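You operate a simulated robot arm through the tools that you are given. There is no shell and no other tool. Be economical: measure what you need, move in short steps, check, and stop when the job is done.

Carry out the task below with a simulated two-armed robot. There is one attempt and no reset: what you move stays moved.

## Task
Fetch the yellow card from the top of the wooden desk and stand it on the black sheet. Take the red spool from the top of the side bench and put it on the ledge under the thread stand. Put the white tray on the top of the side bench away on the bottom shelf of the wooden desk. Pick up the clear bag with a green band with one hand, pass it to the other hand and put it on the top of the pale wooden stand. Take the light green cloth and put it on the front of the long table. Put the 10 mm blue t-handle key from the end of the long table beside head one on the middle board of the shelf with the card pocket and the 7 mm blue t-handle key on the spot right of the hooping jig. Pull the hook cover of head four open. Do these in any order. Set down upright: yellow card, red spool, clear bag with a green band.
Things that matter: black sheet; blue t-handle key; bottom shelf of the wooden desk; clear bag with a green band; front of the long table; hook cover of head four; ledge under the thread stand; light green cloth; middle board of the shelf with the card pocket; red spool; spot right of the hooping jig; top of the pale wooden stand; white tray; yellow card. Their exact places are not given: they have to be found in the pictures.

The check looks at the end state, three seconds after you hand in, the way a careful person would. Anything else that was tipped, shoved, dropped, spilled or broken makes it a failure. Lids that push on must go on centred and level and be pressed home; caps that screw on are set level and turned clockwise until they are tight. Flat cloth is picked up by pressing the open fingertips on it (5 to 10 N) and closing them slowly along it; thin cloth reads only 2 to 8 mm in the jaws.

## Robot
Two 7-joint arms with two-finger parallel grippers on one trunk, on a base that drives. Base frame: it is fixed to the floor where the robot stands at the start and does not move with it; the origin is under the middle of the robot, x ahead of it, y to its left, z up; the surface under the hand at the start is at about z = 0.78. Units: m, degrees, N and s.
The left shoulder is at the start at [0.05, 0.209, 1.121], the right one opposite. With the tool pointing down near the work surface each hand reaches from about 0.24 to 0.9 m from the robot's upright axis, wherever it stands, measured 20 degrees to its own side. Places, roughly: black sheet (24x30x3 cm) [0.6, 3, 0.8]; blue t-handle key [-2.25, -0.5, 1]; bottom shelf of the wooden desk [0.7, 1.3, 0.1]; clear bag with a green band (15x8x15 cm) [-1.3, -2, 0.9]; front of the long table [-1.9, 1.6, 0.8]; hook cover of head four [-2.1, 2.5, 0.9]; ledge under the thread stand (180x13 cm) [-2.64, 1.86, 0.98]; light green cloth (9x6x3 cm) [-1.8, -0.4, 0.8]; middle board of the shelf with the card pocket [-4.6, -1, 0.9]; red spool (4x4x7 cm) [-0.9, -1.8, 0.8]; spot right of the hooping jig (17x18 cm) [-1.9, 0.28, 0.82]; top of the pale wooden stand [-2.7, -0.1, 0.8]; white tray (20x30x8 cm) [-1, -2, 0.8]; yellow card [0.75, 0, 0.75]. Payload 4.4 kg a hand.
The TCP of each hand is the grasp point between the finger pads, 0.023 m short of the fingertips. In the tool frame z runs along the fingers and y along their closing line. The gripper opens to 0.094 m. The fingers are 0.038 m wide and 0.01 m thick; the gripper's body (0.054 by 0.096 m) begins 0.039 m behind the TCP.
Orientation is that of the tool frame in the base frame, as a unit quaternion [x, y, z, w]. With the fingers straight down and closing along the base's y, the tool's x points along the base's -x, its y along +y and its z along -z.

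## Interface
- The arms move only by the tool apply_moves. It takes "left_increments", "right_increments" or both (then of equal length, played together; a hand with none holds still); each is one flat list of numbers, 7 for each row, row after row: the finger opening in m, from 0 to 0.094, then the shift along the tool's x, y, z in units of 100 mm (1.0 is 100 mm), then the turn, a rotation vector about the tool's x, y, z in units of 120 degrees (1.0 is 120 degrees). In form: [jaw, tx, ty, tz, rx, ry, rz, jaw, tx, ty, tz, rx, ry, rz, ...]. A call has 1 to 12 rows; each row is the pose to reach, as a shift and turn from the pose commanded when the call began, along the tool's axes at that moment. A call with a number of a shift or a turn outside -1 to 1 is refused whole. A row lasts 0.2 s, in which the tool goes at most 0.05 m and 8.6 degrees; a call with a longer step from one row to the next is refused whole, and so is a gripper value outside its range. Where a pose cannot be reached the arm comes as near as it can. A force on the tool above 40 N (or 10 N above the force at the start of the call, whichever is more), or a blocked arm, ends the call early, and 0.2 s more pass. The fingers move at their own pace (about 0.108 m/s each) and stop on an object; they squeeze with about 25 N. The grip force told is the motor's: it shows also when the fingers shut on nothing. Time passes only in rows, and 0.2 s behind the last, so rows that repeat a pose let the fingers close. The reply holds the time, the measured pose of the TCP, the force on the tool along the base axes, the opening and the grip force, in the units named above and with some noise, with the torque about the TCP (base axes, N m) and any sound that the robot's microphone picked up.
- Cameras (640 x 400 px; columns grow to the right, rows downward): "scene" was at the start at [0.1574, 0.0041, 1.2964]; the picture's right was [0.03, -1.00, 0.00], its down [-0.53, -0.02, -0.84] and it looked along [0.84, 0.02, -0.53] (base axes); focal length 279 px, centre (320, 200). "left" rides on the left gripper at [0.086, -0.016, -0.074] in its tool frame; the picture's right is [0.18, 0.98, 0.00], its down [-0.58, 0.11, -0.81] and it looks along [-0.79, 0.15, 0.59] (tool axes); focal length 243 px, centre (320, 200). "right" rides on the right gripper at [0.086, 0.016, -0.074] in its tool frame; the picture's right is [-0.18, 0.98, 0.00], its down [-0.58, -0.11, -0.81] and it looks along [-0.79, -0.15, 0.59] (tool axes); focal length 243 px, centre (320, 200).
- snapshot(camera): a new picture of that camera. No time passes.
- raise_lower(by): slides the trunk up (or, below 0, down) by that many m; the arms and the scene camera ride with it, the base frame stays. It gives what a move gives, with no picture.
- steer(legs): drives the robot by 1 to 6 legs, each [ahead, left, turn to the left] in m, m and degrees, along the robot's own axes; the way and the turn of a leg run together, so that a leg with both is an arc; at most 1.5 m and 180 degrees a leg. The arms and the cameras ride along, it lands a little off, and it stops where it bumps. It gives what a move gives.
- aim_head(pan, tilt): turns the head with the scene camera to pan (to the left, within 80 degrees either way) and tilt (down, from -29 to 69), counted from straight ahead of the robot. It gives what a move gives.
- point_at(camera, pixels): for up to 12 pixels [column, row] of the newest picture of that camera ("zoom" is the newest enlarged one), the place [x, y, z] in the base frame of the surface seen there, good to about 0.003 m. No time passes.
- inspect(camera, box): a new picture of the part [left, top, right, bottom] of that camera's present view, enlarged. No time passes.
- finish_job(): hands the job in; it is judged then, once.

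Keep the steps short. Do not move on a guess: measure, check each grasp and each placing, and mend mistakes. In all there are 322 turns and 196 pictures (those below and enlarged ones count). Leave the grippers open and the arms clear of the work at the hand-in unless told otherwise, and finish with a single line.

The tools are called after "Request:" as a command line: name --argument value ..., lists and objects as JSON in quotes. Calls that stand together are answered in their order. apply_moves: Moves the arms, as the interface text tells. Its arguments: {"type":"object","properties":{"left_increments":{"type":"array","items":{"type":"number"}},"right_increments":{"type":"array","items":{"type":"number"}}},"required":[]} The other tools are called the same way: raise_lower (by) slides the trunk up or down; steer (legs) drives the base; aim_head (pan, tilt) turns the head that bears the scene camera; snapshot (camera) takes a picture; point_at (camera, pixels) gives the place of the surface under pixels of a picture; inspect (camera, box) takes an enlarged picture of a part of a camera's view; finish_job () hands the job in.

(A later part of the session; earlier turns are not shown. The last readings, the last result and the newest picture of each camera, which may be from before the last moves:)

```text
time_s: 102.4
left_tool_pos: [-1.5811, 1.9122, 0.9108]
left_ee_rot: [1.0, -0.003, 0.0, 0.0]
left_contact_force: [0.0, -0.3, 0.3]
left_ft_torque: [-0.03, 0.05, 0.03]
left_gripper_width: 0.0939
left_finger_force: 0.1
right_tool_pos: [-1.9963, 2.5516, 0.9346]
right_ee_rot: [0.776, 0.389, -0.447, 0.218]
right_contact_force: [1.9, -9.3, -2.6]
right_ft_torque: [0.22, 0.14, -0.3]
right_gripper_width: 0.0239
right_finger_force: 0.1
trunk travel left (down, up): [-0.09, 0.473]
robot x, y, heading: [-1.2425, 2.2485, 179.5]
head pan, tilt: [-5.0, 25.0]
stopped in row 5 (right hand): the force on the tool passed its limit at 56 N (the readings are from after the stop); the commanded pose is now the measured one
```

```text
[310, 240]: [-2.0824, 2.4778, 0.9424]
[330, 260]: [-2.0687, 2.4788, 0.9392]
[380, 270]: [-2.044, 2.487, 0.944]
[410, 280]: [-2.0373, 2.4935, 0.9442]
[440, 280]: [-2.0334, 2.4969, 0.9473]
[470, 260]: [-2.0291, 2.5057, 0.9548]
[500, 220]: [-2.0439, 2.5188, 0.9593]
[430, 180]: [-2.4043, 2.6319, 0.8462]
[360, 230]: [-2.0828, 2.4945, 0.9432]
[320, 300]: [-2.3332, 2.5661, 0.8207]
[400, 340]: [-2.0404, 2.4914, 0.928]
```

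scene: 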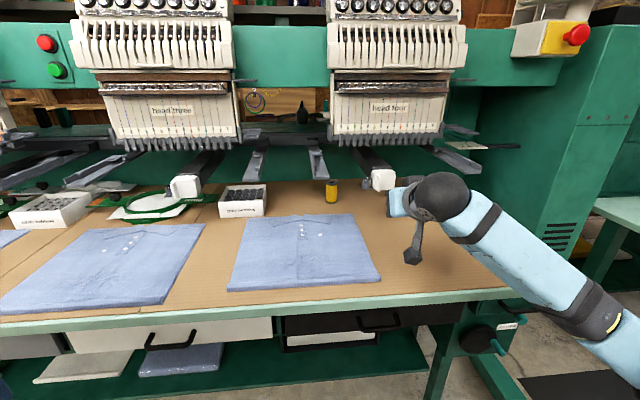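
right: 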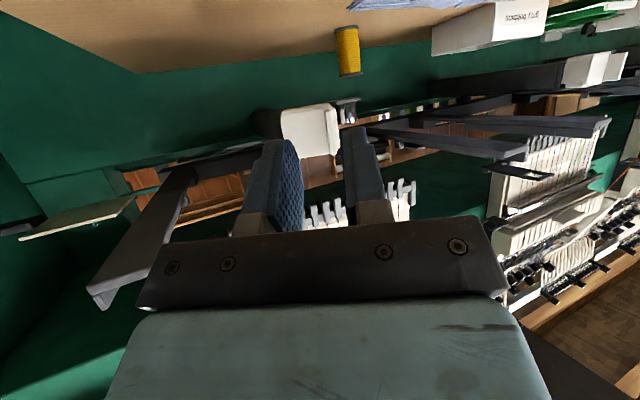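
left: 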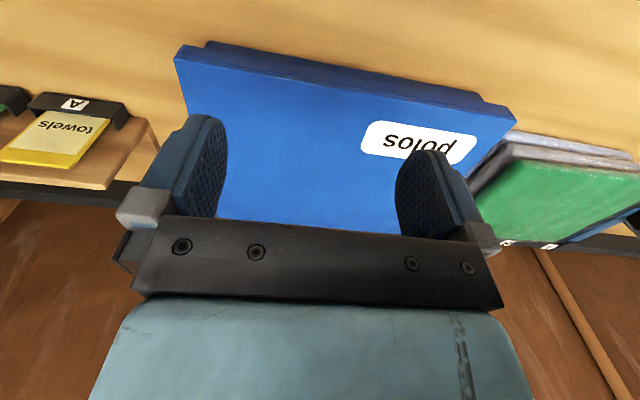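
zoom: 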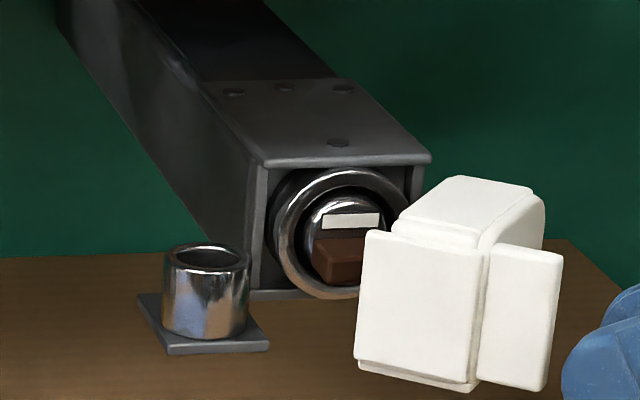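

The retreat was blocked: my hand is probably touching the grey bracket to the right. Look.

Request:
snapshot --camera "scene"

Request:
snapshot --camera "right"

```text
141 pictures are left
```

scene: 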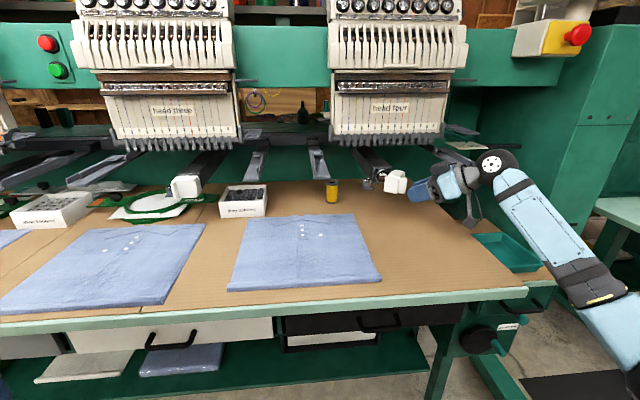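

```text
140 pictures are left
```

right: 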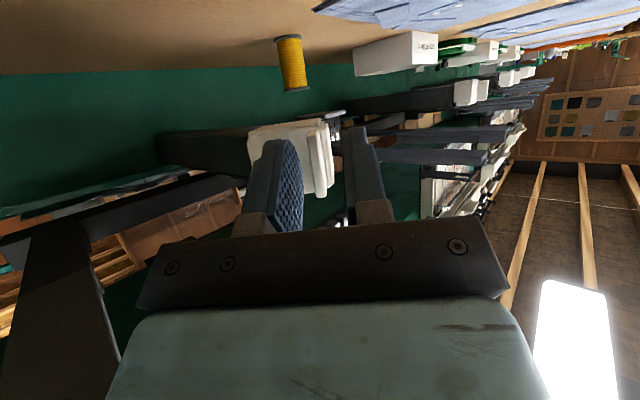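

The wrist is touching the bracket. Withdraw straight +x in small steps.

Request:
apply_moves --right_increments '[0.024, 0.03, 0.08, -0.052, 0, 0, 0, 0.024, 0.09, 0.24, -0.156, 0, 0, 0, 0.024, 0.18, 0.48, -0.312, 0, 0, 0, 0.024, 0.27, 0.72, -0.468, 0, 0, 0]'

Request:
snapshot --camera "scene"

```text
time_s: 103.4
left_tool_pos: [-1.5817, 1.9132, 0.9101]
left_ee_rot: [1.0, -0.003, 0.0, 0.0]
left_contact_force: [0.1, -0.7, 0.9]
left_ft_torque: [0.0, -0.01, 0.0]
left_gripper_width: 0.0941
left_finger_force: 0.0
right_tool_pos: [-1.9074, 2.552, 0.9354]
right_ee_rot: [0.776, 0.387, -0.447, 0.217]
right_contact_force: [-0.5, 0.5, -0.2]
right_ft_torque: [0.0, -0.07, -0.05]
right_gripper_width: 0.0242
right_finger_force: 0.0
trunk travel left (down, up): [-0.09, 0.473]
robot x, y, heading: [-1.2479, 2.248, 179.7]
head pan, tilt: [-5.0, 25.0]
```

```text
139 pictures are left
```

scene: 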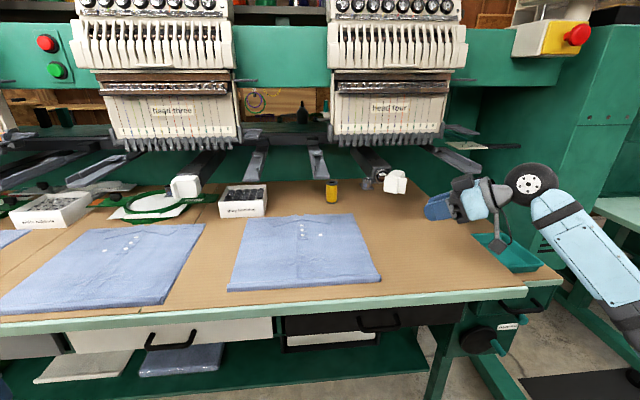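

Clear now. I'll unyaw the hand (−53°), close the fingers and shift to y≈2.497, so I can push the rib tip toward +y square-on.

Request:
apply_moves --right_increments '[0, 0, 0, 0, 0.0546, 0, 0.0316, 0, 0, 0, 0, 0.109, 0, 0.063, 0, -0.05, 0.08, 0.09, 0.164, 0, 0.095, 0, -0.1, 0.16, 0.18, 0.2186, 0, 0.126, 0, -0.16, 0.25, 0.28, 0.273, 0, 0.158, 0, -0.22, 0.33, 0.381, 0.328, 0, 0.189, 0, -0.22, 0.33, 0.381, 0.3825, 0, 0.221, 0, -0.22, 0.33, 0.381, 0.3825, 0, 0.221]'

Request:
inspect --camera "scene" --box '[360, 150, 440, 210]'

Request:
point_at --camera "zoom" --pixels '[[220, 215], [255, 230], [280, 235], [292, 235], [310, 230], [325, 215], [330, 200], [290, 180], [240, 200]]'

```text
time_s: 105.2
left_tool_pos: [-1.5814, 1.9124, 0.9102]
left_ee_rot: [1.0, -0.003, 0.0, 0.0]
left_contact_force: [0.0, -0.5, 0.3]
left_ft_torque: [-0.01, 0.05, 0.01]
left_gripper_width: 0.0939
left_finger_force: 0.1
right_tool_pos: [-1.9067, 2.4984, 0.9345]
right_ee_rot: [0.865, -0.001, -0.502, -0.008]
right_contact_force: [0.3, 0.3, 0.2]
right_ft_torque: [0.01, 0.01, -0.01]
right_gripper_width: 0.0
right_finger_force: 24.4
trunk travel left (down, up): [-0.09, 0.473]
robot x, y, heading: [-1.2451, 2.2464, 179.6]
head pan, tilt: [-5.0, 25.0]
```

```text
6.67 times, centred on (400, 180) of scene
```

zoom: 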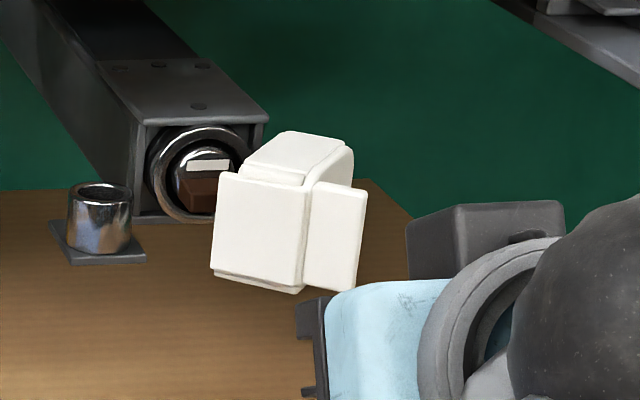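

```text
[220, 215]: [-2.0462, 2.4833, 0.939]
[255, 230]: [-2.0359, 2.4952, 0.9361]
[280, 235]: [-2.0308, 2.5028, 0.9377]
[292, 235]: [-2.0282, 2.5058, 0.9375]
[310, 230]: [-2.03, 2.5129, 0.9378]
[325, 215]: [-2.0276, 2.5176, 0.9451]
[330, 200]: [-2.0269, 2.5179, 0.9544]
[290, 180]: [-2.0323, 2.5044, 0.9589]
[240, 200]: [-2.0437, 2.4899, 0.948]
```

The cap is at ~51°, rib tip ≈(−2.019, 2.526). Move in beside the rib tip, then push slowly toward +y.

Request:
apply_moves --right_increments '[0, -0.2, 0, 0.346, 0, 0, 0, 0, -0.4, 0, 0.693, 0, 0, 0, 0, -0.44, 0, 0.762, 0, 0, 0, 0, -0.44, -0.06, 0.762, 0, 0, 0, 0, -0.44, -0.12, 0.762, 0, 0, 0]'

Request:
apply_moves --right_increments '[0, -0.005, -0.04, 0.009, 0, 0, 0, 0, -0.01, -0.08, 0.017, 0, 0, 0, 0, -0.015, -0.12, 0.026, 0, 0, 0, 0, -0.025, -0.16, 0.043, 0, 0, 0, 0, -0.035, -0.2, 0.061, 0, 0, 0, 0, -0.045, -0.24, 0.078, 0, 0, 0, 0, -0.06, -0.28, 0.104, 0, 0, 0, 0, -0.075, -0.32, 0.13, 0, 0, 0, 0, -0.09, -0.36, 0.156, 0, 0, 0, 0, -0.105, -0.4, 0.182, 0, 0, 0]'

Request:
inspect --camera "scene" --box '[360, 150, 440, 210]'

```text
time_s: 106.4
left_tool_pos: [-1.5812, 1.9125, 0.9099]
left_ee_rot: [1.0, -0.003, 0.0, 0.0]
left_contact_force: [0.6, 0.0, -0.1]
left_ft_torque: [0.02, 0.02, -0.02]
left_gripper_width: 0.0941
left_finger_force: 0.1
right_tool_pos: [-1.9947, 2.5105, 0.9358]
right_ee_rot: [0.865, 0.001, -0.501, -0.006]
right_contact_force: [-0.7, 0.8, -0.2]
right_ft_torque: [0.0, 0.0, -0.01]
right_gripper_width: 0.0
right_finger_force: 25.6
trunk travel left (down, up): [-0.09, 0.473]
robot x, y, heading: [-1.2476, 2.2418, 179.6]
head pan, tilt: [-5.0, 25.0]
```

```text
time_s: 108.0
left_tool_pos: [-1.5812, 1.9141, 0.9106]
left_ee_rot: [1.0, -0.005, -0.001, 0.0]
left_contact_force: [-0.3, -0.4, -0.5]
left_ft_torque: [0.01, 0.01, 0.03]
left_gripper_width: 0.0939
left_finger_force: 0.0
right_tool_pos: [-2.0036, 2.543, 0.9351]
right_ee_rot: [0.866, -0.003, -0.5, -0.009]
right_contact_force: [14.1, 5.3, 0.2]
right_ft_torque: [-0.03, 0.08, -0.16]
right_gripper_width: 0.0
right_finger_force: 25.5
trunk travel left (down, up): [-0.09, 0.473]
robot x, y, heading: [-1.2431, 2.2469, 179.5]
head pan, tilt: [-5.0, 25.0]
stopped in row 7 (right hand): the force on the tool passed its limit at 42 N (the readings are from after the stop); the commanded pose is now the measured one
```

```text
6.67 times, centred on (400, 180) of scene
```

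zoom: 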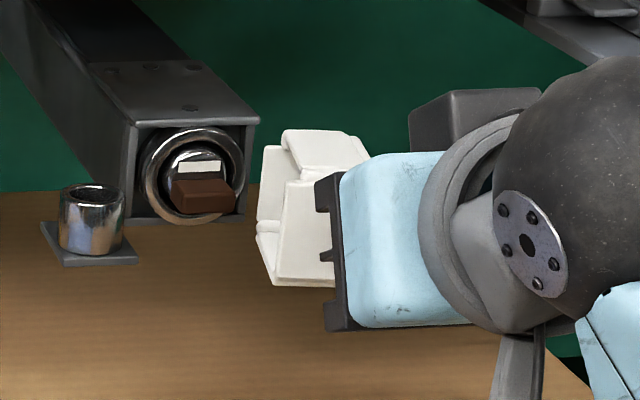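

It swung wide — now I see inside the cap. Retreat and check it stays.

Request:
apply_moves --right_increments '[0, 0.02, 0.03, -0.035, 0, 0, 0, 0, 0.2, 0.03, -0.346, 0, 0, 0, 0, 0.4, 0.03, -0.693, 0, 0, 0, 0.03, 0.56, 0.03, -0.97, 0, 0, 0]'

Request:
inspect --camera "scene" --box '[350, 145, 430, 205]'

Request:
point_at --camera "zoom" --pixels '[[335, 220], [345, 240], [370, 240], [400, 240], [430, 230], [440, 190], [380, 180], [345, 200], [340, 270]]'

```text
time_s: 109.0
left_tool_pos: [-1.5811, 1.9131, 0.91]
left_ee_rot: [1.0, -0.004, 0.0, 0.0]
left_contact_force: [-0.1, 0.8, -0.9]
left_ft_torque: [0.0, -0.02, 0.02]
left_gripper_width: 0.094
left_finger_force: 0.1
right_tool_pos: [-1.8923, 2.5361, 0.9351]
right_ee_rot: [0.866, -0.001, -0.5, -0.008]
right_contact_force: [-0.4, -0.1, -0.7]
right_ft_torque: [-0.02, 0.02, 0.0]
right_gripper_width: 0.0302
right_finger_force: 0.1
trunk travel left (down, up): [-0.09, 0.473]
robot x, y, heading: [-1.2452, 2.2471, 179.7]
head pan, tilt: [-5.0, 25.0]
```

```text
6.67 times, centred on (390, 175) of scene
```

zoom: 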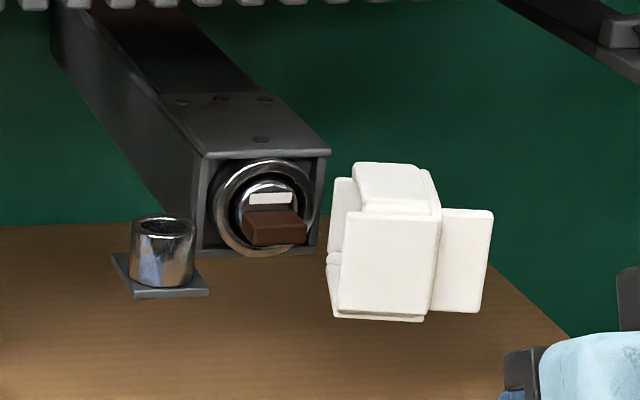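

```text
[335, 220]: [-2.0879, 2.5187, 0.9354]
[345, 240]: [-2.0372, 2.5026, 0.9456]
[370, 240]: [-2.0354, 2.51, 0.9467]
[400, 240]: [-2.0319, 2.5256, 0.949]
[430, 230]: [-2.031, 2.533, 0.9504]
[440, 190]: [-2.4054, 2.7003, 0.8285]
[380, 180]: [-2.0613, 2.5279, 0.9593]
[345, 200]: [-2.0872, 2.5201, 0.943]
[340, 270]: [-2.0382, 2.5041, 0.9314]
```

Cap stands at ~80° open, and stays. Now back off and return the right hand to pointing down.

Request:
steer --legs '[[-0.35, 0, 0]]'

Request:
apply_moves --right_increments '[0.05, 0, 0, 0, 0, 0.0714, 0, 0.094, 0, 0, 0, 0, 0.1428, 0, 0.094, 0, 0, 0, 0, 0.2142, 0, 0.094, 0, 0, 0, 0, 0.2856, 0, 0.094, 0, 0, 0, 0, 0.357, 0, 0.094, 0, 0, 0, 0, 0.428, 0, 0.094, 0, 0, 0, 0, 0.498, 0, 0.094, 0, 0, 0, 0, 0.5, 0]'

Request:
raise_lower --by 0.2

Request:
steer --legs '[[0, 1.3, 0], [0, 1.3, 0]]'

Request:
snapshot --camera "scene"

```text
time_s: 111.3
left_tool_pos: [-1.2318, 1.9097, 0.9109]
left_ee_rot: [1.0, -0.004, 0.0, 0.0]
left_contact_force: [-1.0, -0.7, -0.5]
left_ft_torque: [0.05, 0.01, 0.01]
left_gripper_width: 0.0939
left_finger_force: 0.0
right_tool_pos: [-1.5418, 2.5313, 0.9333]
right_ee_rot: [0.866, 0.0, -0.5, -0.008]
right_contact_force: [-0.5, 0.9, 0.5]
right_ft_torque: [0.04, 0.01, -0.01]
right_gripper_width: 0.03
right_finger_force: 0.1
trunk travel left (down, up): [-0.09, 0.473]
robot x, y, heading: [-0.8972, 2.2433, 179.4]
head pan, tilt: [-5.0, 25.0]
```

```text
time_s: 113.1
left_tool_pos: [-1.2311, 1.9104, 0.9102]
left_ee_rot: [1.0, -0.005, 0.001, 0.0]
left_contact_force: [-0.3, 0.4, 0.1]
left_ft_torque: [-0.03, 0.0, -0.01]
left_gripper_width: 0.094
left_finger_force: 0.1
right_tool_pos: [-1.5431, 2.5322, 0.9338]
right_ee_rot: [1.0, -0.005, 0.001, -0.006]
right_contact_force: [0.0, 0.7, 0.2]
right_ft_torque: [0.02, 0.01, 0.0]
right_gripper_width: 0.0938
right_finger_force: 0.1
trunk travel left (down, up): [-0.09, 0.473]
robot x, y, heading: [-0.8968, 2.2415, 179.6]
head pan, tilt: [-5.0, 25.0]
```

```text
time_s: 115.3
left_tool_pos: [-1.231, 1.9094, 1.1108]
left_ee_rot: [1.0, -0.004, 0.0, -0.001]
left_contact_force: [-0.2, 0.6, 0.7]
left_ft_torque: [0.0, 0.0, -0.02]
left_gripper_width: 0.0941
left_finger_force: 0.1
right_tool_pos: [-1.5421, 2.5318, 1.1335]
right_ee_rot: [1.0, -0.005, 0.0, -0.007]
right_contact_force: [-0.2, 0.1, -0.9]
right_ft_torque: [0.0, 0.0, -0.01]
right_gripper_width: 0.094
right_finger_force: 0.1
trunk travel left (down, up): [-0.29, 0.273]
robot x, y, heading: [-0.895, 2.2416, 179.5]
head pan, tilt: [-5.0, 25.0]
```

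```text
time_s: 138.1
left_tool_pos: [-1.2208, -0.6966, 1.111]
left_ee_rot: [1.0, 0.004, 0.0, 0.0]
left_contact_force: [0.3, 0.4, 0.2]
left_ft_torque: [-0.03, -0.03, 0.01]
left_gripper_width: 0.0942
left_finger_force: 0.1
right_tool_pos: [-1.5434, -0.0798, 1.1341]
right_ee_rot: [1.0, 0.004, 0.0, -0.007]
right_contact_force: [0.1, 0.4, 0.0]
right_ft_torque: [-0.02, -0.01, 0.0]
right_gripper_width: 0.0937
right_finger_force: 0.1
trunk travel left (down, up): [-0.29, 0.273]
robot x, y, heading: [-0.8934, -0.3585, -179.2]
head pan, tilt: [-5.0, 25.0]
```

```text
135 pictures are left
```

scene: 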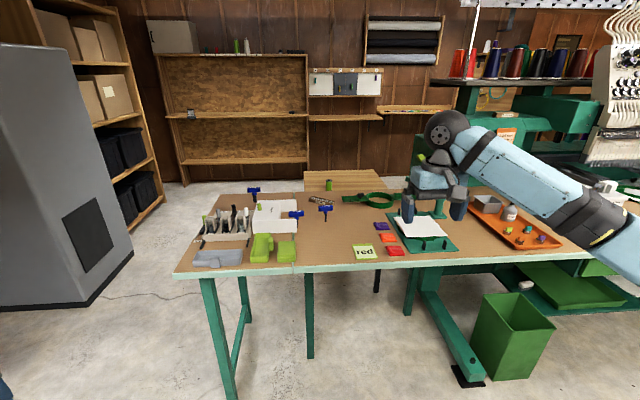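

I see three blue T-handle keys and a green-yellow item near (265,245). Zoom.

Request:
inspect --camera "scene" --box '[180, 180, 340, 280]'

Request:
inspect --camera "scene" --box '[320, 180, 480, 280]'

Request:
point_at --camera "scene" --pixels '[[253, 192], [296, 214], [325, 208], [262, 245], [287, 252], [275, 210], [300, 262], [180, 270], [420, 225], [490, 225], [220, 258]]'

```text
4.00 times, centred on (260, 230) of scene
```

zoom: 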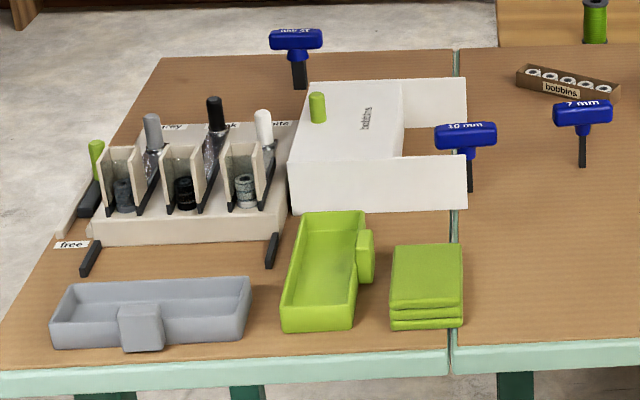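

```text
4.00 times, centred on (400, 230) of scene
```

zoom: 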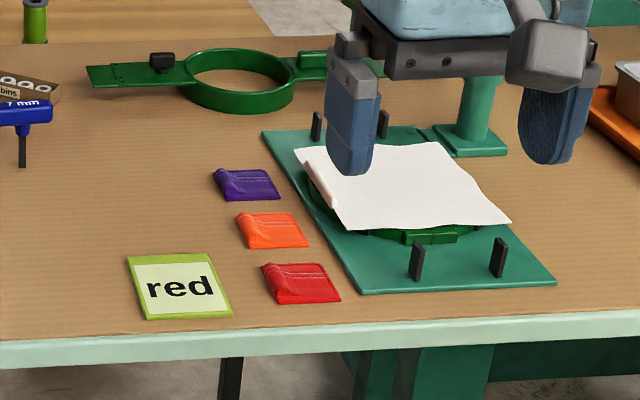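

```text
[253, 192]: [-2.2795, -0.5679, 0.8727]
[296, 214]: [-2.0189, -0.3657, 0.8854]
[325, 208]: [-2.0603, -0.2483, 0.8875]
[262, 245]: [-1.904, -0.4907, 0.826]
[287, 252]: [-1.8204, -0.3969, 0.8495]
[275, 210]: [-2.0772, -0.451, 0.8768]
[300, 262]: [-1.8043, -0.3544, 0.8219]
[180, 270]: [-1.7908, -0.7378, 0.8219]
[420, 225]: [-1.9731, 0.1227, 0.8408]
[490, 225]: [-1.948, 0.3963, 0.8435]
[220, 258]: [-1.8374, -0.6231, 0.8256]
```

Request:
inspect --camera "scene" --box '[240, 183, 340, 233]'

```text
6.40 times, centred on (290, 208) of scene
```

zoom: 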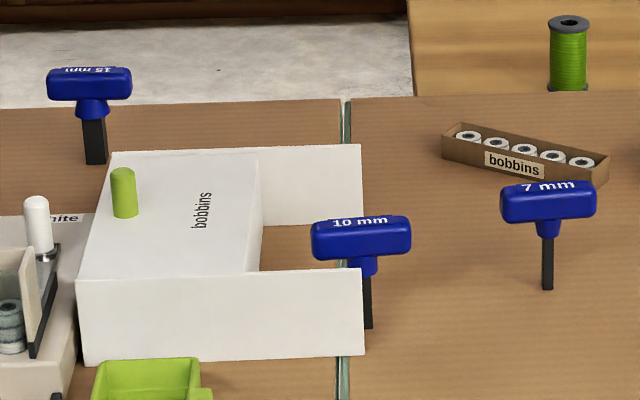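

Keys identified: 15, 10 and 7 mm. The light-green folded cloth is at (−1.82,−0.397). I'll move closer so that the right hand lines up with the 7 mm key.

Request:
steer --legs '[[0, 0.16, -0.8], [0.4, 0, 0]]'

Request:
aim_head --pan 0 --tilt 40

Request:
snapshot --camera "scene"

```text
time_s: 142.2
left_tool_pos: [-1.6282, -0.8491, 1.1099]
left_ee_rot: [1.0, -0.004, 0.001, 0.0]
left_contact_force: [-0.9, 0.2, -0.3]
left_ft_torque: [-0.01, -0.03, -0.03]
left_gripper_width: 0.0941
left_finger_force: 0.0
right_tool_pos: [-1.9396, -0.2264, 1.1335]
right_ee_rot: [1.0, -0.005, 0.001, -0.006]
right_contact_force: [0.3, 0.0, -0.1]
right_ft_torque: [0.0, -0.01, -0.01]
right_gripper_width: 0.094
right_finger_force: 0.0
trunk travel left (down, up): [-0.29, 0.273]
robot x, y, heading: [-1.2929, -0.5196, 179.5]
head pan, tilt: [-5.0, 25.0]
```

```text
time_s: 143.0
left_tool_pos: [-1.6273, -0.8477, 1.1102]
left_ee_rot: [1.0, -0.004, 0.0, 0.0]
left_contact_force: [0.8, 0.2, -0.1]
left_ft_torque: [0.0, 0.0, -0.02]
left_gripper_width: 0.0939
left_finger_force: 0.1
right_tool_pos: [-1.9396, -0.2254, 1.1347]
right_ee_rot: [1.0, -0.006, 0.0, -0.007]
right_contact_force: [-0.4, -0.4, 0.6]
right_ft_torque: [-0.01, 0.03, 0.0]
right_gripper_width: 0.0942
right_finger_force: 0.1
trunk travel left (down, up): [-0.29, 0.273]
robot x, y, heading: [-1.2929, -0.5154, 179.8]
head pan, tilt: [0.0, 40.0]
```

```text
131 pictures are left
```

scene: 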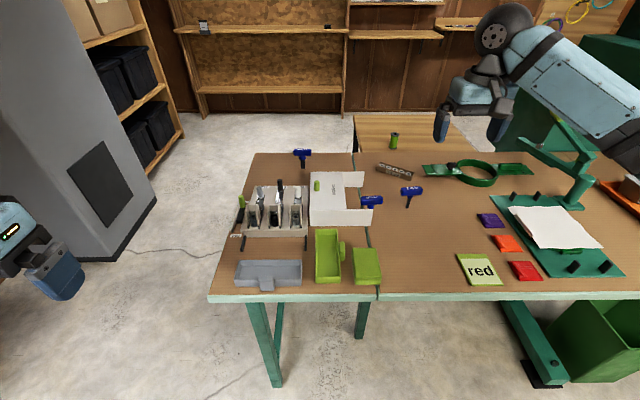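

Request:
inspect --camera "scene" --box '[340, 180, 440, 243]'

Request:
point_at --camera "zoom" --pixels '[[395, 75], [450, 65], [535, 65], [450, 45], [450, 110], [450, 160], [140, 135], [200, 135], [265, 130], [205, 110], [205, 170], [215, 200]]'

```text
6.35 times, centred on (390, 212) of scene
```

zoom: 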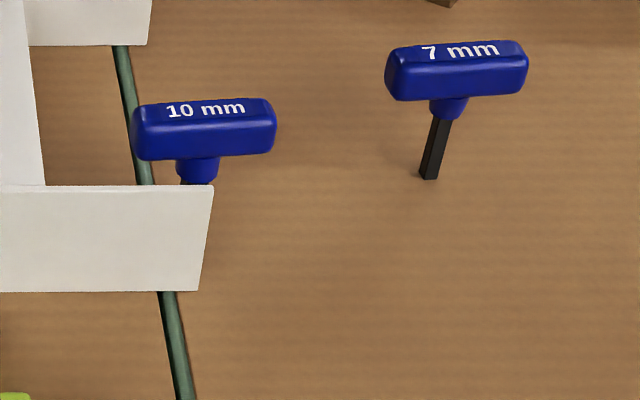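

```text
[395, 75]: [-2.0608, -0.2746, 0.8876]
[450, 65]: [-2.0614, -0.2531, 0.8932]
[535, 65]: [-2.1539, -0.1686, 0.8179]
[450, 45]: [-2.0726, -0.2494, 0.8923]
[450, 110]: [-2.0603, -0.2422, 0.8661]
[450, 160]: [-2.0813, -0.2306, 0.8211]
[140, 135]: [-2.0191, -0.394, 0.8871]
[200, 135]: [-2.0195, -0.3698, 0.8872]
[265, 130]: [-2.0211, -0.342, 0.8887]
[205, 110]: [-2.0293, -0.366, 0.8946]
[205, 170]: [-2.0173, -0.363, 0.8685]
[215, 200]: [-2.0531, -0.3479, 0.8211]
```

7 mm handle: y −0.276…−0.222, centre x≈−2.071, z≈0.885, standing on its tip on the table (0.821). I'll pitch the right hand 45° and move over it.

Request:
apply_moves --right_increments '[0.094, -0.3, 0.1, 0, 0, -0.07, 0, 0.094, -0.6, 0.2, 0, 0, -0.14, 0, 0.094, -0.9, 0.236, 0, 0, -0.21, 0, 0.094, -1.0, 0.236, 0, 0, -0.28, 0, 0.094, -1.0, 0.236, 0, 0, -0.345, 0, 0.094, -1.0, 0.236, 0, 0, -0.375, 0, 0.094, -1.0, 0.236, 0, 0, -0.375, 0]'

Request:
raise_lower --by -0.17

Request:
snapshot --camera "right"

```text
time_s: 144.6
left_tool_pos: [-1.6285, -0.8479, 1.1112]
left_ee_rot: [1.0, -0.005, -0.001, 0.0]
left_contact_force: [0.6, 0.8, -0.2]
left_ft_torque: [-0.01, 0.01, -0.01]
left_gripper_width: 0.0941
left_finger_force: 0.1
right_tool_pos: [-2.0401, -0.2486, 1.1345]
right_ee_rot: [0.923, -0.002, -0.384, -0.008]
right_contact_force: [-0.1, -1.0, -1.1]
right_ft_torque: [0.0, -0.01, -0.01]
right_gripper_width: 0.094
right_finger_force: 0.1
trunk travel left (down, up): [-0.29, 0.273]
robot x, y, heading: [-1.2902, -0.5143, 179.6]
head pan, tilt: [0.0, 40.0]
```

```text
time_s: 146.5
left_tool_pos: [-1.6276, -0.8476, 0.9412]
left_ee_rot: [1.0, -0.004, 0.0, -0.001]
left_contact_force: [0.1, 0.1, 0.0]
left_ft_torque: [-0.01, -0.04, -0.03]
left_gripper_width: 0.094
left_finger_force: 0.0
right_tool_pos: [-2.0398, -0.2486, 0.9639]
right_ee_rot: [0.924, -0.003, -0.383, -0.008]
right_contact_force: [-0.8, 0.4, -0.4]
right_ft_torque: [0.02, 0.02, 0.02]
right_gripper_width: 0.0939
right_finger_force: 0.0
trunk travel left (down, up): [-0.12, 0.443]
robot x, y, heading: [-1.2917, -0.5114, 179.6]
head pan, tilt: [0.0, 40.0]
```

```text
129 pictures are left
```

right: 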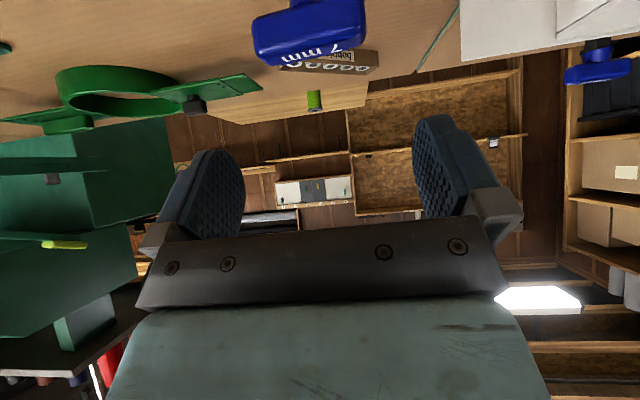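

Request:
apply_moves --right_increments '[0.094, 0.1, 0, 0.3, 0, 0, 0, 0.094, 0.25, 0, 0.6, 0, 0, 0, 0.094, 0.325, 0, 0.764, 0, 0, 0, 0.094, 0.325, 0, 0.764, 0, 0, 0]'

Request:
inspect --camera "scene" --box '[360, 150, 480, 240]'

Request:
snapshot --camera "right"

```text
time_s: 147.5
left_tool_pos: [-1.6278, -0.848, 0.9412]
left_ee_rot: [1.0, -0.004, 0.0, 0.0]
left_contact_force: [0.2, -0.6, -0.1]
left_ft_torque: [0.01, 0.02, -0.05]
left_gripper_width: 0.094
left_finger_force: 0.0
right_tool_pos: [-2.0722, -0.2474, 0.8854]
right_ee_rot: [0.924, -0.003, -0.383, -0.008]
right_contact_force: [0.5, 0.9, -0.6]
right_ft_torque: [0.02, 0.0, -0.02]
right_gripper_width: 0.0941
right_finger_force: 0.0
trunk travel left (down, up): [-0.12, 0.443]
robot x, y, heading: [-1.2932, -0.5147, 179.5]
head pan, tilt: [0.0, 40.0]
```

```text
4.44 times, centred on (420, 195) of scene
```

zoom: 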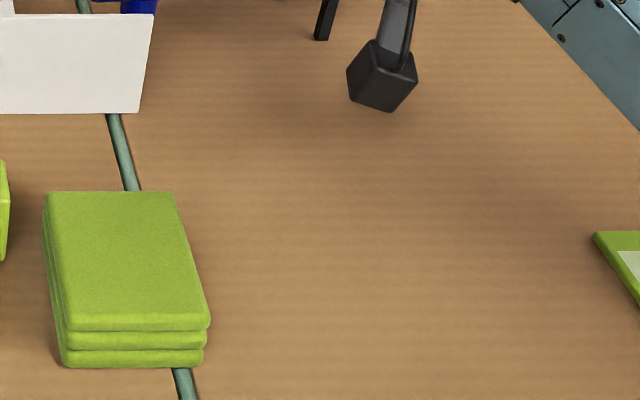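

```text
127 pictures are left
```

right: 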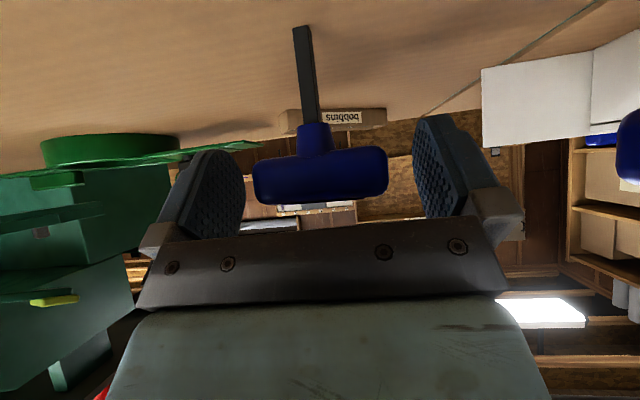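

Handle is between the fingers. Close and lift slightly.

Request:
apply_moves --right_increments '[0.06, 0, 0, 0, 0, 0, 0, 0.045, 0, 0, 0, 0, 0, 0, 0.045, 0, 0, 0, 0, 0, 0, 0.045, -0.1, 0, -0.1, 0, 0, 0, 0.045, -0.4, 0, -0.4, 0, 0, 0, 0.045, -0.6, 0, -0.6, 0, 0, 0]'

Request:
snapshot --camera "right"

```text
time_s: 148.9
left_tool_pos: [-1.6278, -0.8487, 0.9407]
left_ee_rot: [1.0, -0.004, 0.0, 0.0]
left_contact_force: [0.5, -0.2, 0.0]
left_ft_torque: [-0.03, -0.02, 0.0]
left_gripper_width: 0.0938
left_finger_force: 0.0
right_tool_pos: [-2.0712, -0.2462, 0.9721]
right_ee_rot: [0.924, -0.002, -0.383, -0.008]
right_contact_force: [-0.2, -0.6, -1.0]
right_ft_torque: [0.0, 0.0, 0.01]
right_gripper_width: 0.0627
right_finger_force: 24.9
trunk travel left (down, up): [-0.12, 0.443]
robot x, y, heading: [-1.289, -0.514, 179.4]
head pan, tilt: [0.0, 40.0]
```

```text
126 pictures are left
```

right: 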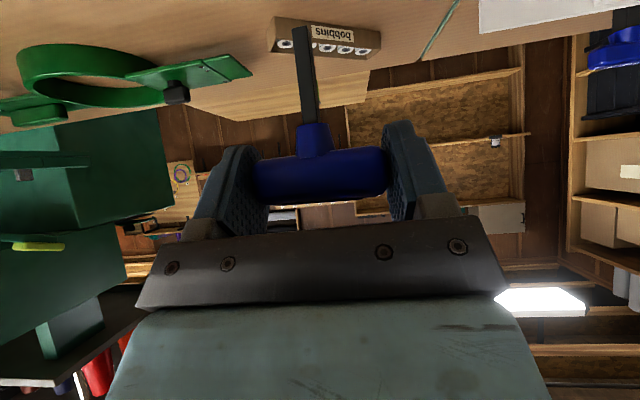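

Key held. Raise, back 0.17 and drive right 0.53 to bring it over the spot right of the jig; then look.

Request:
raise_lower --by 0.15

Request:
steer --legs '[[-0.2, 0, 0], [0, -0.53, 0.5]]'

Request:
aim_head --pan -15 --tilt 40

Request:
snapshot --camera "scene"

```text
time_s: 150.7
left_tool_pos: [-1.628, -0.8486, 1.0909]
left_ee_rot: [1.0, -0.004, 0.0, 0.001]
left_contact_force: [0.0, 0.5, 1.4]
left_ft_torque: [0.0, -0.01, 0.0]
left_gripper_width: 0.0939
left_finger_force: 0.0
right_tool_pos: [-2.0723, -0.2474, 1.1212]
right_ee_rot: [0.924, -0.002, -0.383, -0.008]
right_contact_force: [0.7, 0.2, -0.1]
right_ft_torque: [0.04, 0.0, -0.02]
right_gripper_width: 0.0629
right_finger_force: 25.0
trunk travel left (down, up): [-0.27, 0.293]
robot x, y, heading: [-1.2948, -0.5158, 179.5]
head pan, tilt: [0.0, 40.0]
```

```text
time_s: 157.1
left_tool_pos: [-1.4227, -0.3194, 1.0908]
left_ee_rot: [1.0, 0.0, 0.0, 0.0]
left_contact_force: [0.7, 0.4, 1.4]
left_ft_torque: [-0.01, 0.0, 0.01]
left_gripper_width: 0.094
left_finger_force: 0.1
right_tool_pos: [-1.8706, 0.2767, 1.121]
right_ee_rot: [0.924, 0.002, -0.383, -0.006]
right_contact_force: [0.3, 0.3, -1.4]
right_ft_torque: [-0.01, -0.03, 0.0]
right_gripper_width: 0.0626
right_finger_force: 25.0
trunk travel left (down, up): [-0.27, 0.293]
robot x, y, heading: [-1.092, 0.0149, -180.1]
head pan, tilt: [0.0, 40.0]
```

```text
time_s: 157.8
left_tool_pos: [-1.4224, -0.3187, 1.0897]
left_ee_rot: [1.0, 0.0, 0.0, -0.001]
left_contact_force: [-0.2, -0.5, -0.2]
left_ft_torque: [0.03, -0.01, -0.01]
left_gripper_width: 0.0941
left_finger_force: 0.0
right_tool_pos: [-1.8706, 0.2772, 1.1207]
right_ee_rot: [0.924, 0.002, -0.382, -0.007]
right_contact_force: [0.1, 0.7, -0.6]
right_ft_torque: [-0.01, -0.01, -0.01]
right_gripper_width: 0.0626
right_finger_force: 25.1
trunk travel left (down, up): [-0.27, 0.293]
robot x, y, heading: [-1.093, 0.0179, -179.9]
head pan, tilt: [-15.0, 40.0]
```

```text
125 pictures are left
```

scene: 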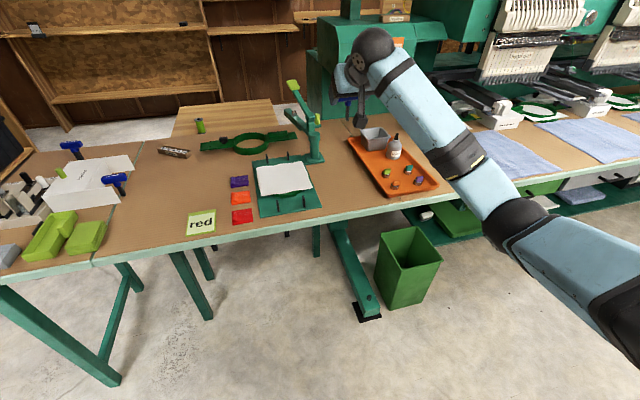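

Request:
inspect --camera "scene" --box '[230, 100, 450, 230]'

Request:
point_at --camera "scene" --pixels '[[322, 207], [340, 180], [340, 195], [355, 190], [325, 175], [375, 190], [350, 150], [315, 120], [395, 192], [345, 205], [340, 165]]'

```text
2.91 times, centred on (340, 165) of scene
```

zoom: 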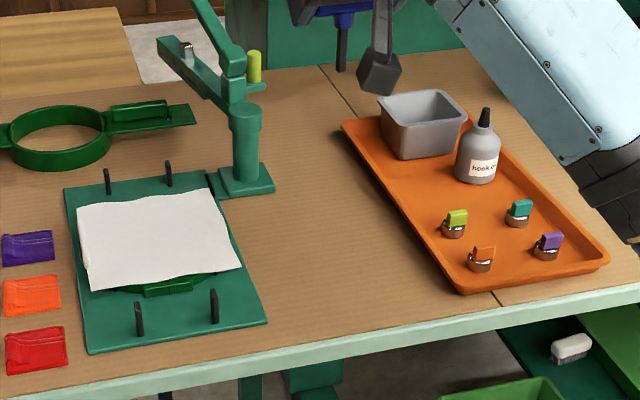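

```text
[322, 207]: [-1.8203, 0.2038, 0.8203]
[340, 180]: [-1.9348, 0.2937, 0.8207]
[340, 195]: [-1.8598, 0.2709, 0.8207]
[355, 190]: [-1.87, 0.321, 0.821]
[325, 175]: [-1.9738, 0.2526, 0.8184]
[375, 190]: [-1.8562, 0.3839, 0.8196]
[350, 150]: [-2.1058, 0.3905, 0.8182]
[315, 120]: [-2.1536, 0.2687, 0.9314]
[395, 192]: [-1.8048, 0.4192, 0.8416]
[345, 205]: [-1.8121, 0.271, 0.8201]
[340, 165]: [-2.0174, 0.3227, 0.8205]
```

The spot is the bare area between the jig (edge y≈0.2) and the orange tray (y≈0.38). I'll rotate the hand to −20° so that the key's shaft swings nearly flat, and centre it at (−1.90, 0.295).

Request:
apply_moves --right_increments '[0.045, -0.1, -0.09, 0.1, 0, 0.068, 0, 0.045, -0.21, -0.18, 0.21, 0, 0.136, 0, 0.045, -0.21, -0.18, 0.21, 0, 0.204, 0, 0.045, -0.21, -0.18, 0.21, 0, 0.272, 0, 0.045, -0.21, -0.18, 0.21, 0, 0.34, 0, 0.045, -0.21, -0.18, 0.21, 0, 0.408, 0, 0.045, -0.21, -0.18, 0.21, 0, 0.476, 0, 0.045, -0.21, -0.18, 0.21, 0, 0.5417, 0, 0.045, -0.21, -0.18, 0.21, 0, 0.5417, 0]'

Request:
raise_lower --by -0.2

Request:
snapshot --camera "scene"

Request:
snapshot --camera "right"

```text
time_s: 159.8
left_tool_pos: [-1.4233, -0.3174, 1.0912]
left_ee_rot: [1.0, 0.0, -0.001, 0.001]
left_contact_force: [0.3, 0.1, 0.1]
left_ft_torque: [-0.02, -0.02, -0.02]
left_gripper_width: 0.0938
left_finger_force: 0.0
right_tool_pos: [-1.9007, 0.297, 1.1212]
right_ee_rot: [0.985, -0.002, 0.173, -0.005]
right_contact_force: [-0.3, -0.2, 0.0]
right_ft_torque: [-0.04, 0.01, -0.01]
right_gripper_width: 0.0623
right_finger_force: 24.9
trunk travel left (down, up): [-0.27, 0.293]
robot x, y, heading: [-1.0904, 0.0122, 180.0]
head pan, tilt: [-15.0, 40.0]
```

```text
time_s: 162.0
left_tool_pos: [-1.4234, -0.319, 0.8912]
left_ee_rot: [1.0, 0.0, 0.0, -0.001]
left_contact_force: [0.2, 0.6, -1.7]
left_ft_torque: [0.03, -0.02, -0.01]
left_gripper_width: 0.0939
left_finger_force: 0.0
right_tool_pos: [-1.8999, 0.296, 0.9218]
right_ee_rot: [0.985, -0.002, 0.173, -0.006]
right_contact_force: [-0.2, -0.2, -1.2]
right_ft_torque: [-0.02, 0.02, -0.03]
right_gripper_width: 0.0628
right_finger_force: 25.0
trunk travel left (down, up): [-0.07, 0.493]
robot x, y, heading: [-1.0937, 0.0198, -179.9]
head pan, tilt: [-15.0, 40.0]
```

```text
123 pictures are left
```

scene: 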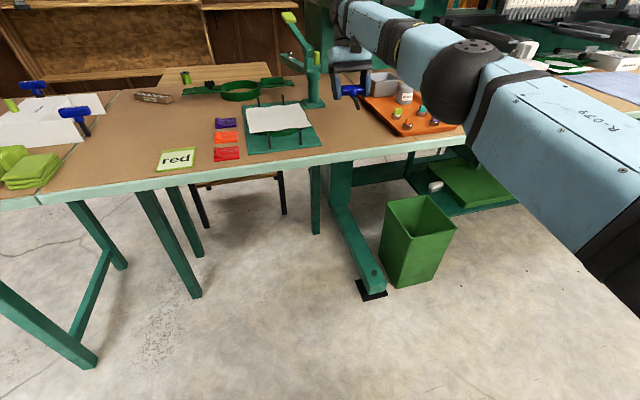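

```text
122 pictures are left
```

right: 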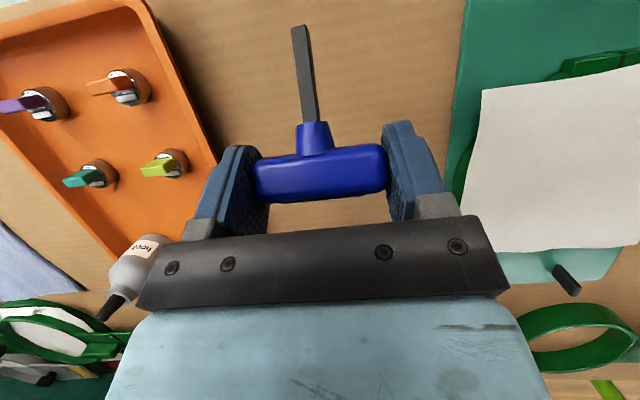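

Lower 62 mm.

Request:
apply_moves --right_increments '[0.045, -0.07, 0, 0.19, 0, 0, 0, 0.045, -0.14, 0, 0.38, 0, 0, 0, 0.045, -0.19, 0, 0.53, 0, 0, 0, 0.045, -0.212, 0, 0.583, 0, 0, 0, 0.045, -0.212, 0, 0.583, 0, 0, 0]'

Request:
snapshot --camera "right"

Request:
point_at --camera "right" --pixels '[[300, 35], [305, 60], [310, 100], [320, 180], [300, 15], [345, 60], [245, 155], [410, 130]]'

```text
time_s: 163.2
left_tool_pos: [-1.4228, -0.3193, 0.8906]
left_ee_rot: [1.0, 0.0, -0.001, 0.001]
left_contact_force: [-0.2, -0.4, 0.1]
left_ft_torque: [-0.04, 0.01, 0.02]
left_gripper_width: 0.0939
left_finger_force: 0.1
right_tool_pos: [-1.9008, 0.2958, 0.859]
right_ee_rot: [0.985, -0.002, 0.173, -0.006]
right_contact_force: [-1.4, -1.1, -0.9]
right_ft_torque: [-0.02, -0.02, -0.06]
right_gripper_width: 0.0624
right_finger_force: 24.8
trunk travel left (down, up): [-0.07, 0.493]
robot x, y, heading: [-1.0862, 0.0156, -179.9]
head pan, tilt: [-15.0, 40.0]
```

```text
121 pictures are left
```

right: 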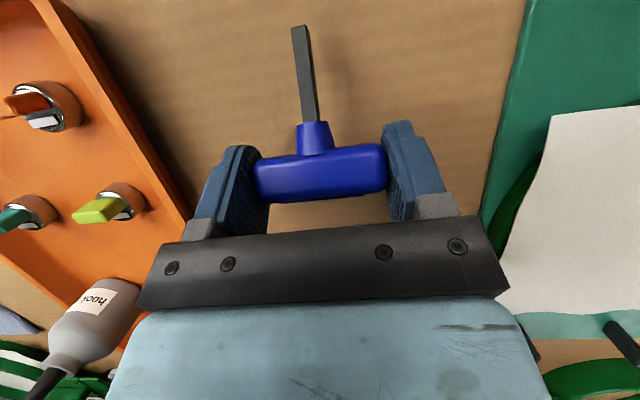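

```text
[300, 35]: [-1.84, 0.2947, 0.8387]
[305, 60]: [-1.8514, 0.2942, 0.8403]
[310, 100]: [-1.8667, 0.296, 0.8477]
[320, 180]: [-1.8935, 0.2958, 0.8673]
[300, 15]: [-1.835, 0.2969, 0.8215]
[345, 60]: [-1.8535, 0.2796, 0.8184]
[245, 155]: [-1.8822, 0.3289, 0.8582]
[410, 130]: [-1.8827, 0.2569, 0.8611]
```

Shaft tip is ~11 mm above the table. Lower 9 mm more and release slowly.

Request:
apply_moves --right_increments '[0.045, -0.015, 0, 0.042, 0, 0, 0, 0.045, -0.031, 0, 0.085, 0, 0, 0, 0.062, -0.031, 0, 0.085, 0, 0, 0, 0.066, -0.031, 0, 0.085, 0, 0, 0, 0.072, -0.031, 0, 0.085, 0, 0, 0, 0.08, -0.031, 0, 0.085, 0, 0, 0, 0.08, -0.031, 0, 0.085, 0, 0, 0]'

Request:
apply_moves --right_increments '[0.085, 0.1, 0, -0.28, 0, 0, 0, 0.09, 0.2, 0, -0.56, 0, 0, 0, 0.09, 0.34, 0, -0.94, 0, 0, 0]'

Request:
snapshot --camera "right"

```text
time_s: 164.8
left_tool_pos: [-1.4217, -0.3199, 0.89]
left_ee_rot: [1.0, 0.001, 0.001, 0.0]
left_contact_force: [0.2, -0.5, 0.0]
left_ft_torque: [0.0, 0.0, -0.02]
left_gripper_width: 0.094
left_finger_force: 0.0
right_tool_pos: [-1.8999, 0.2957, 0.85]
right_ee_rot: [0.985, -0.001, 0.173, -0.007]
right_contact_force: [0.1, -0.4, 0.0]
right_ft_torque: [0.04, 0.0, -0.03]
right_gripper_width: 0.08
right_finger_force: 0.1
trunk travel left (down, up): [-0.07, 0.493]
robot x, y, heading: [-1.09, 0.015, -179.9]
head pan, tilt: [-15.0, 40.0]
```

```text
time_s: 165.6
left_tool_pos: [-1.4227, -0.3186, 0.8908]
left_ee_rot: [1.0, 0.0, -0.001, 0.0]
left_contact_force: [0.9, -0.3, 0.9]
left_ft_torque: [0.0, 0.04, 0.02]
left_gripper_width: 0.0941
left_finger_force: 0.2
right_tool_pos: [-1.8964, 0.2933, 0.9517]
right_ee_rot: [0.985, -0.003, 0.172, -0.005]
right_contact_force: [0.4, 0.0, 0.4]
right_ft_torque: [0.03, 0.04, 0.01]
right_gripper_width: 0.0903
right_finger_force: 0.0
right hand out of reach, approached as far as the arm can: row 3
trunk travel left (down, up): [-0.07, 0.493]
robot x, y, heading: [-1.0917, 0.0124, -180.2]
head pan, tilt: [-15.0, 40.0]
```

```text
120 pictures are left
```

right: 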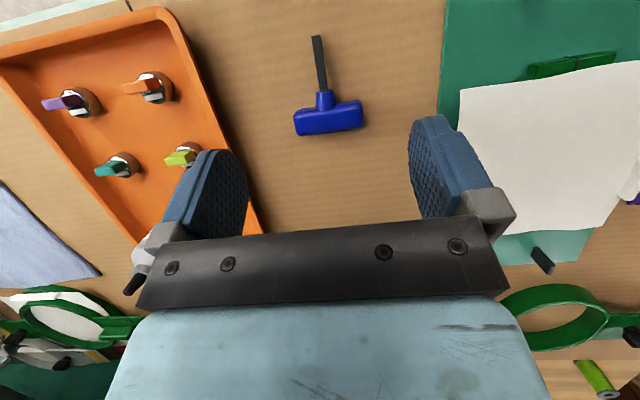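

The 7 mm key lies flat on the spot. Now raise, and reposition: left hand extends while right hand retracts and re-pitches to 45°.

Request:
raise_lower --by 0.2

Request:
apply_moves --left_increments '[0.094, -0.2, 0, 0, 0, 0, 0, 0.094, -0.4, 0, 0, 0, 0, 0, 0.094, -0.6, 0, 0, 0, 0, 0, 0.094, -0.8, 0, 0, 0, 0, 0, 0.094, -1, 0, 0, 0, 0, 0, 0.094, -1, 0, 0, 0, 0, 0, 0.094, -1, 0, 0, 0, 0, 0, 0.094, -1, 0, 0, 0, 0, 0]' --right_increments '[0.094, 0.25, 0, 0.09, 0, -0.068, 0, 0.094, 0.5, 0, 0.18, 0, -0.136, 0, 0.094, 0.75, 0, 0.27, 0, -0.204, 0, 0.094, 0.94, 0, 0.342, 0, -0.272, 0, 0.094, 0.94, 0, 0.342, 0, -0.34, 0, 0.094, 0.94, 0, 0.342, 0, -0.408, 0, 0.094, 0.94, 0, 0.342, 0, -0.476, 0, 0.094, 0.94, 0, 0.342, 0, -0.5417, 0]'

Request:
apply_moves --left_increments '[0.094, -0.5, 0, 0, 0, 0, 0, 0.094, -1, 0, 0, 0, 0, 0]' --right_increments '[0.094, 0.35, 0, -0.35, 0, 0, 0, 0.094, 0.7, 0, -0.7, 0, 0, 0]'

Request:
steer --legs '[[0, 0.1, 0], [0.18, 0, 0]]'

Request:
aim_head --pan 10 --tilt 45

Request:
snapshot --camera "scene"

```text
time_s: 167.8
left_tool_pos: [-1.4221, -0.3187, 1.0905]
left_ee_rot: [1.0, 0.0, -0.001, 0.0]
left_contact_force: [0.5, -0.8, 0.0]
left_ft_torque: [-0.01, -0.03, 0.05]
left_gripper_width: 0.094
left_finger_force: 0.0
right_tool_pos: [-1.8966, 0.292, 1.1506]
right_ee_rot: [0.985, -0.003, 0.173, -0.006]
right_contact_force: [0.2, -0.1, 0.0]
right_ft_torque: [-0.02, 0.0, 0.01]
right_gripper_width: 0.09
right_finger_force: 0.0
trunk travel left (down, up): [-0.27, 0.293]
robot x, y, heading: [-1.0915, 0.0177, -180.0]
head pan, tilt: [-15.0, 40.0]
```

```text
time_s: 169.6
left_tool_pos: [-1.5231, -0.3177, 1.0909]
left_ee_rot: [1.0, 0.001, 0.0, 0.0]
left_contact_force: [-0.1, 0.1, 0.0]
left_ft_torque: [-0.01, -0.03, 0.05]
left_gripper_width: 0.0941
left_finger_force: 0.1
right_tool_pos: [-1.7966, 0.294, 1.1509]
right_ee_rot: [0.923, 0.002, -0.385, -0.007]
right_contact_force: [0.4, 0.8, -1.2]
right_ft_torque: [-0.02, 0.06, 0.0]
right_gripper_width: 0.094
right_finger_force: 0.1
trunk travel left (down, up): [-0.27, 0.293]
robot x, y, heading: [-1.089, 0.0155, -180.0]
head pan, tilt: [-15.0, 40.0]
```

```text
time_s: 170.2
left_tool_pos: [-1.622, -0.3182, 1.0905]
left_ee_rot: [1.0, 0.001, 0.0, 0.001]
left_contact_force: [-0.3, -0.4, 0.0]
left_ft_torque: [-0.01, -0.03, 0.02]
left_gripper_width: 0.0938
left_finger_force: 0.1
right_tool_pos: [-1.6976, 0.2938, 1.1485]
right_ee_rot: [0.924, 0.002, -0.383, -0.006]
right_contact_force: [0.2, 0.9, 0.1]
right_ft_torque: [0.02, 0.03, -0.02]
right_gripper_width: 0.0938
right_finger_force: 0.1
trunk travel left (down, up): [-0.27, 0.293]
robot x, y, heading: [-1.0914, 0.0139, -180.1]
head pan, tilt: [-15.0, 40.0]
```

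```text
time_s: 172.8
left_tool_pos: [-1.8024, -0.4196, 1.0891]
left_ee_rot: [1.0, 0.0, 0.0, 0.0]
left_contact_force: [-0.4, -0.1, -0.4]
left_ft_torque: [0.02, -0.03, 0.02]
left_gripper_width: 0.0937
left_finger_force: 0.1
right_tool_pos: [-1.8775, 0.1918, 1.1481]
right_ee_rot: [0.923, 0.002, -0.384, -0.006]
right_contact_force: [-0.5, -0.5, -0.7]
right_ft_torque: [0.01, 0.01, 0.0]
right_gripper_width: 0.0941
right_finger_force: 0.0
trunk travel left (down, up): [-0.27, 0.293]
robot x, y, heading: [-1.2725, -0.0857, -180.1]
head pan, tilt: [-15.0, 40.0]
```

```text
time_s: 173.7
left_tool_pos: [-1.8027, -0.4187, 1.0907]
left_ee_rot: [1.0, 0.0, 0.0, 0.0]
left_contact_force: [-0.5, 0.5, -0.1]
left_ft_torque: [-0.01, 0.03, -0.02]
left_gripper_width: 0.094
left_finger_force: 0.2
right_tool_pos: [-1.8783, 0.1918, 1.1494]
right_ee_rot: [0.924, 0.002, -0.383, -0.007]
right_contact_force: [-0.7, 0.0, 0.8]
right_ft_torque: [0.0, -0.03, -0.01]
right_gripper_width: 0.0938
right_finger_force: 0.0
trunk travel left (down, up): [-0.27, 0.293]
robot x, y, heading: [-1.2702, -0.0855, -179.9]
head pan, tilt: [10.0, 45.0]
```

```text
119 pictures are left
```

scene: 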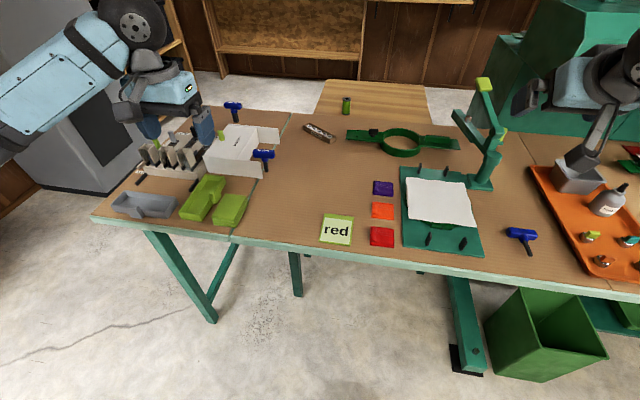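

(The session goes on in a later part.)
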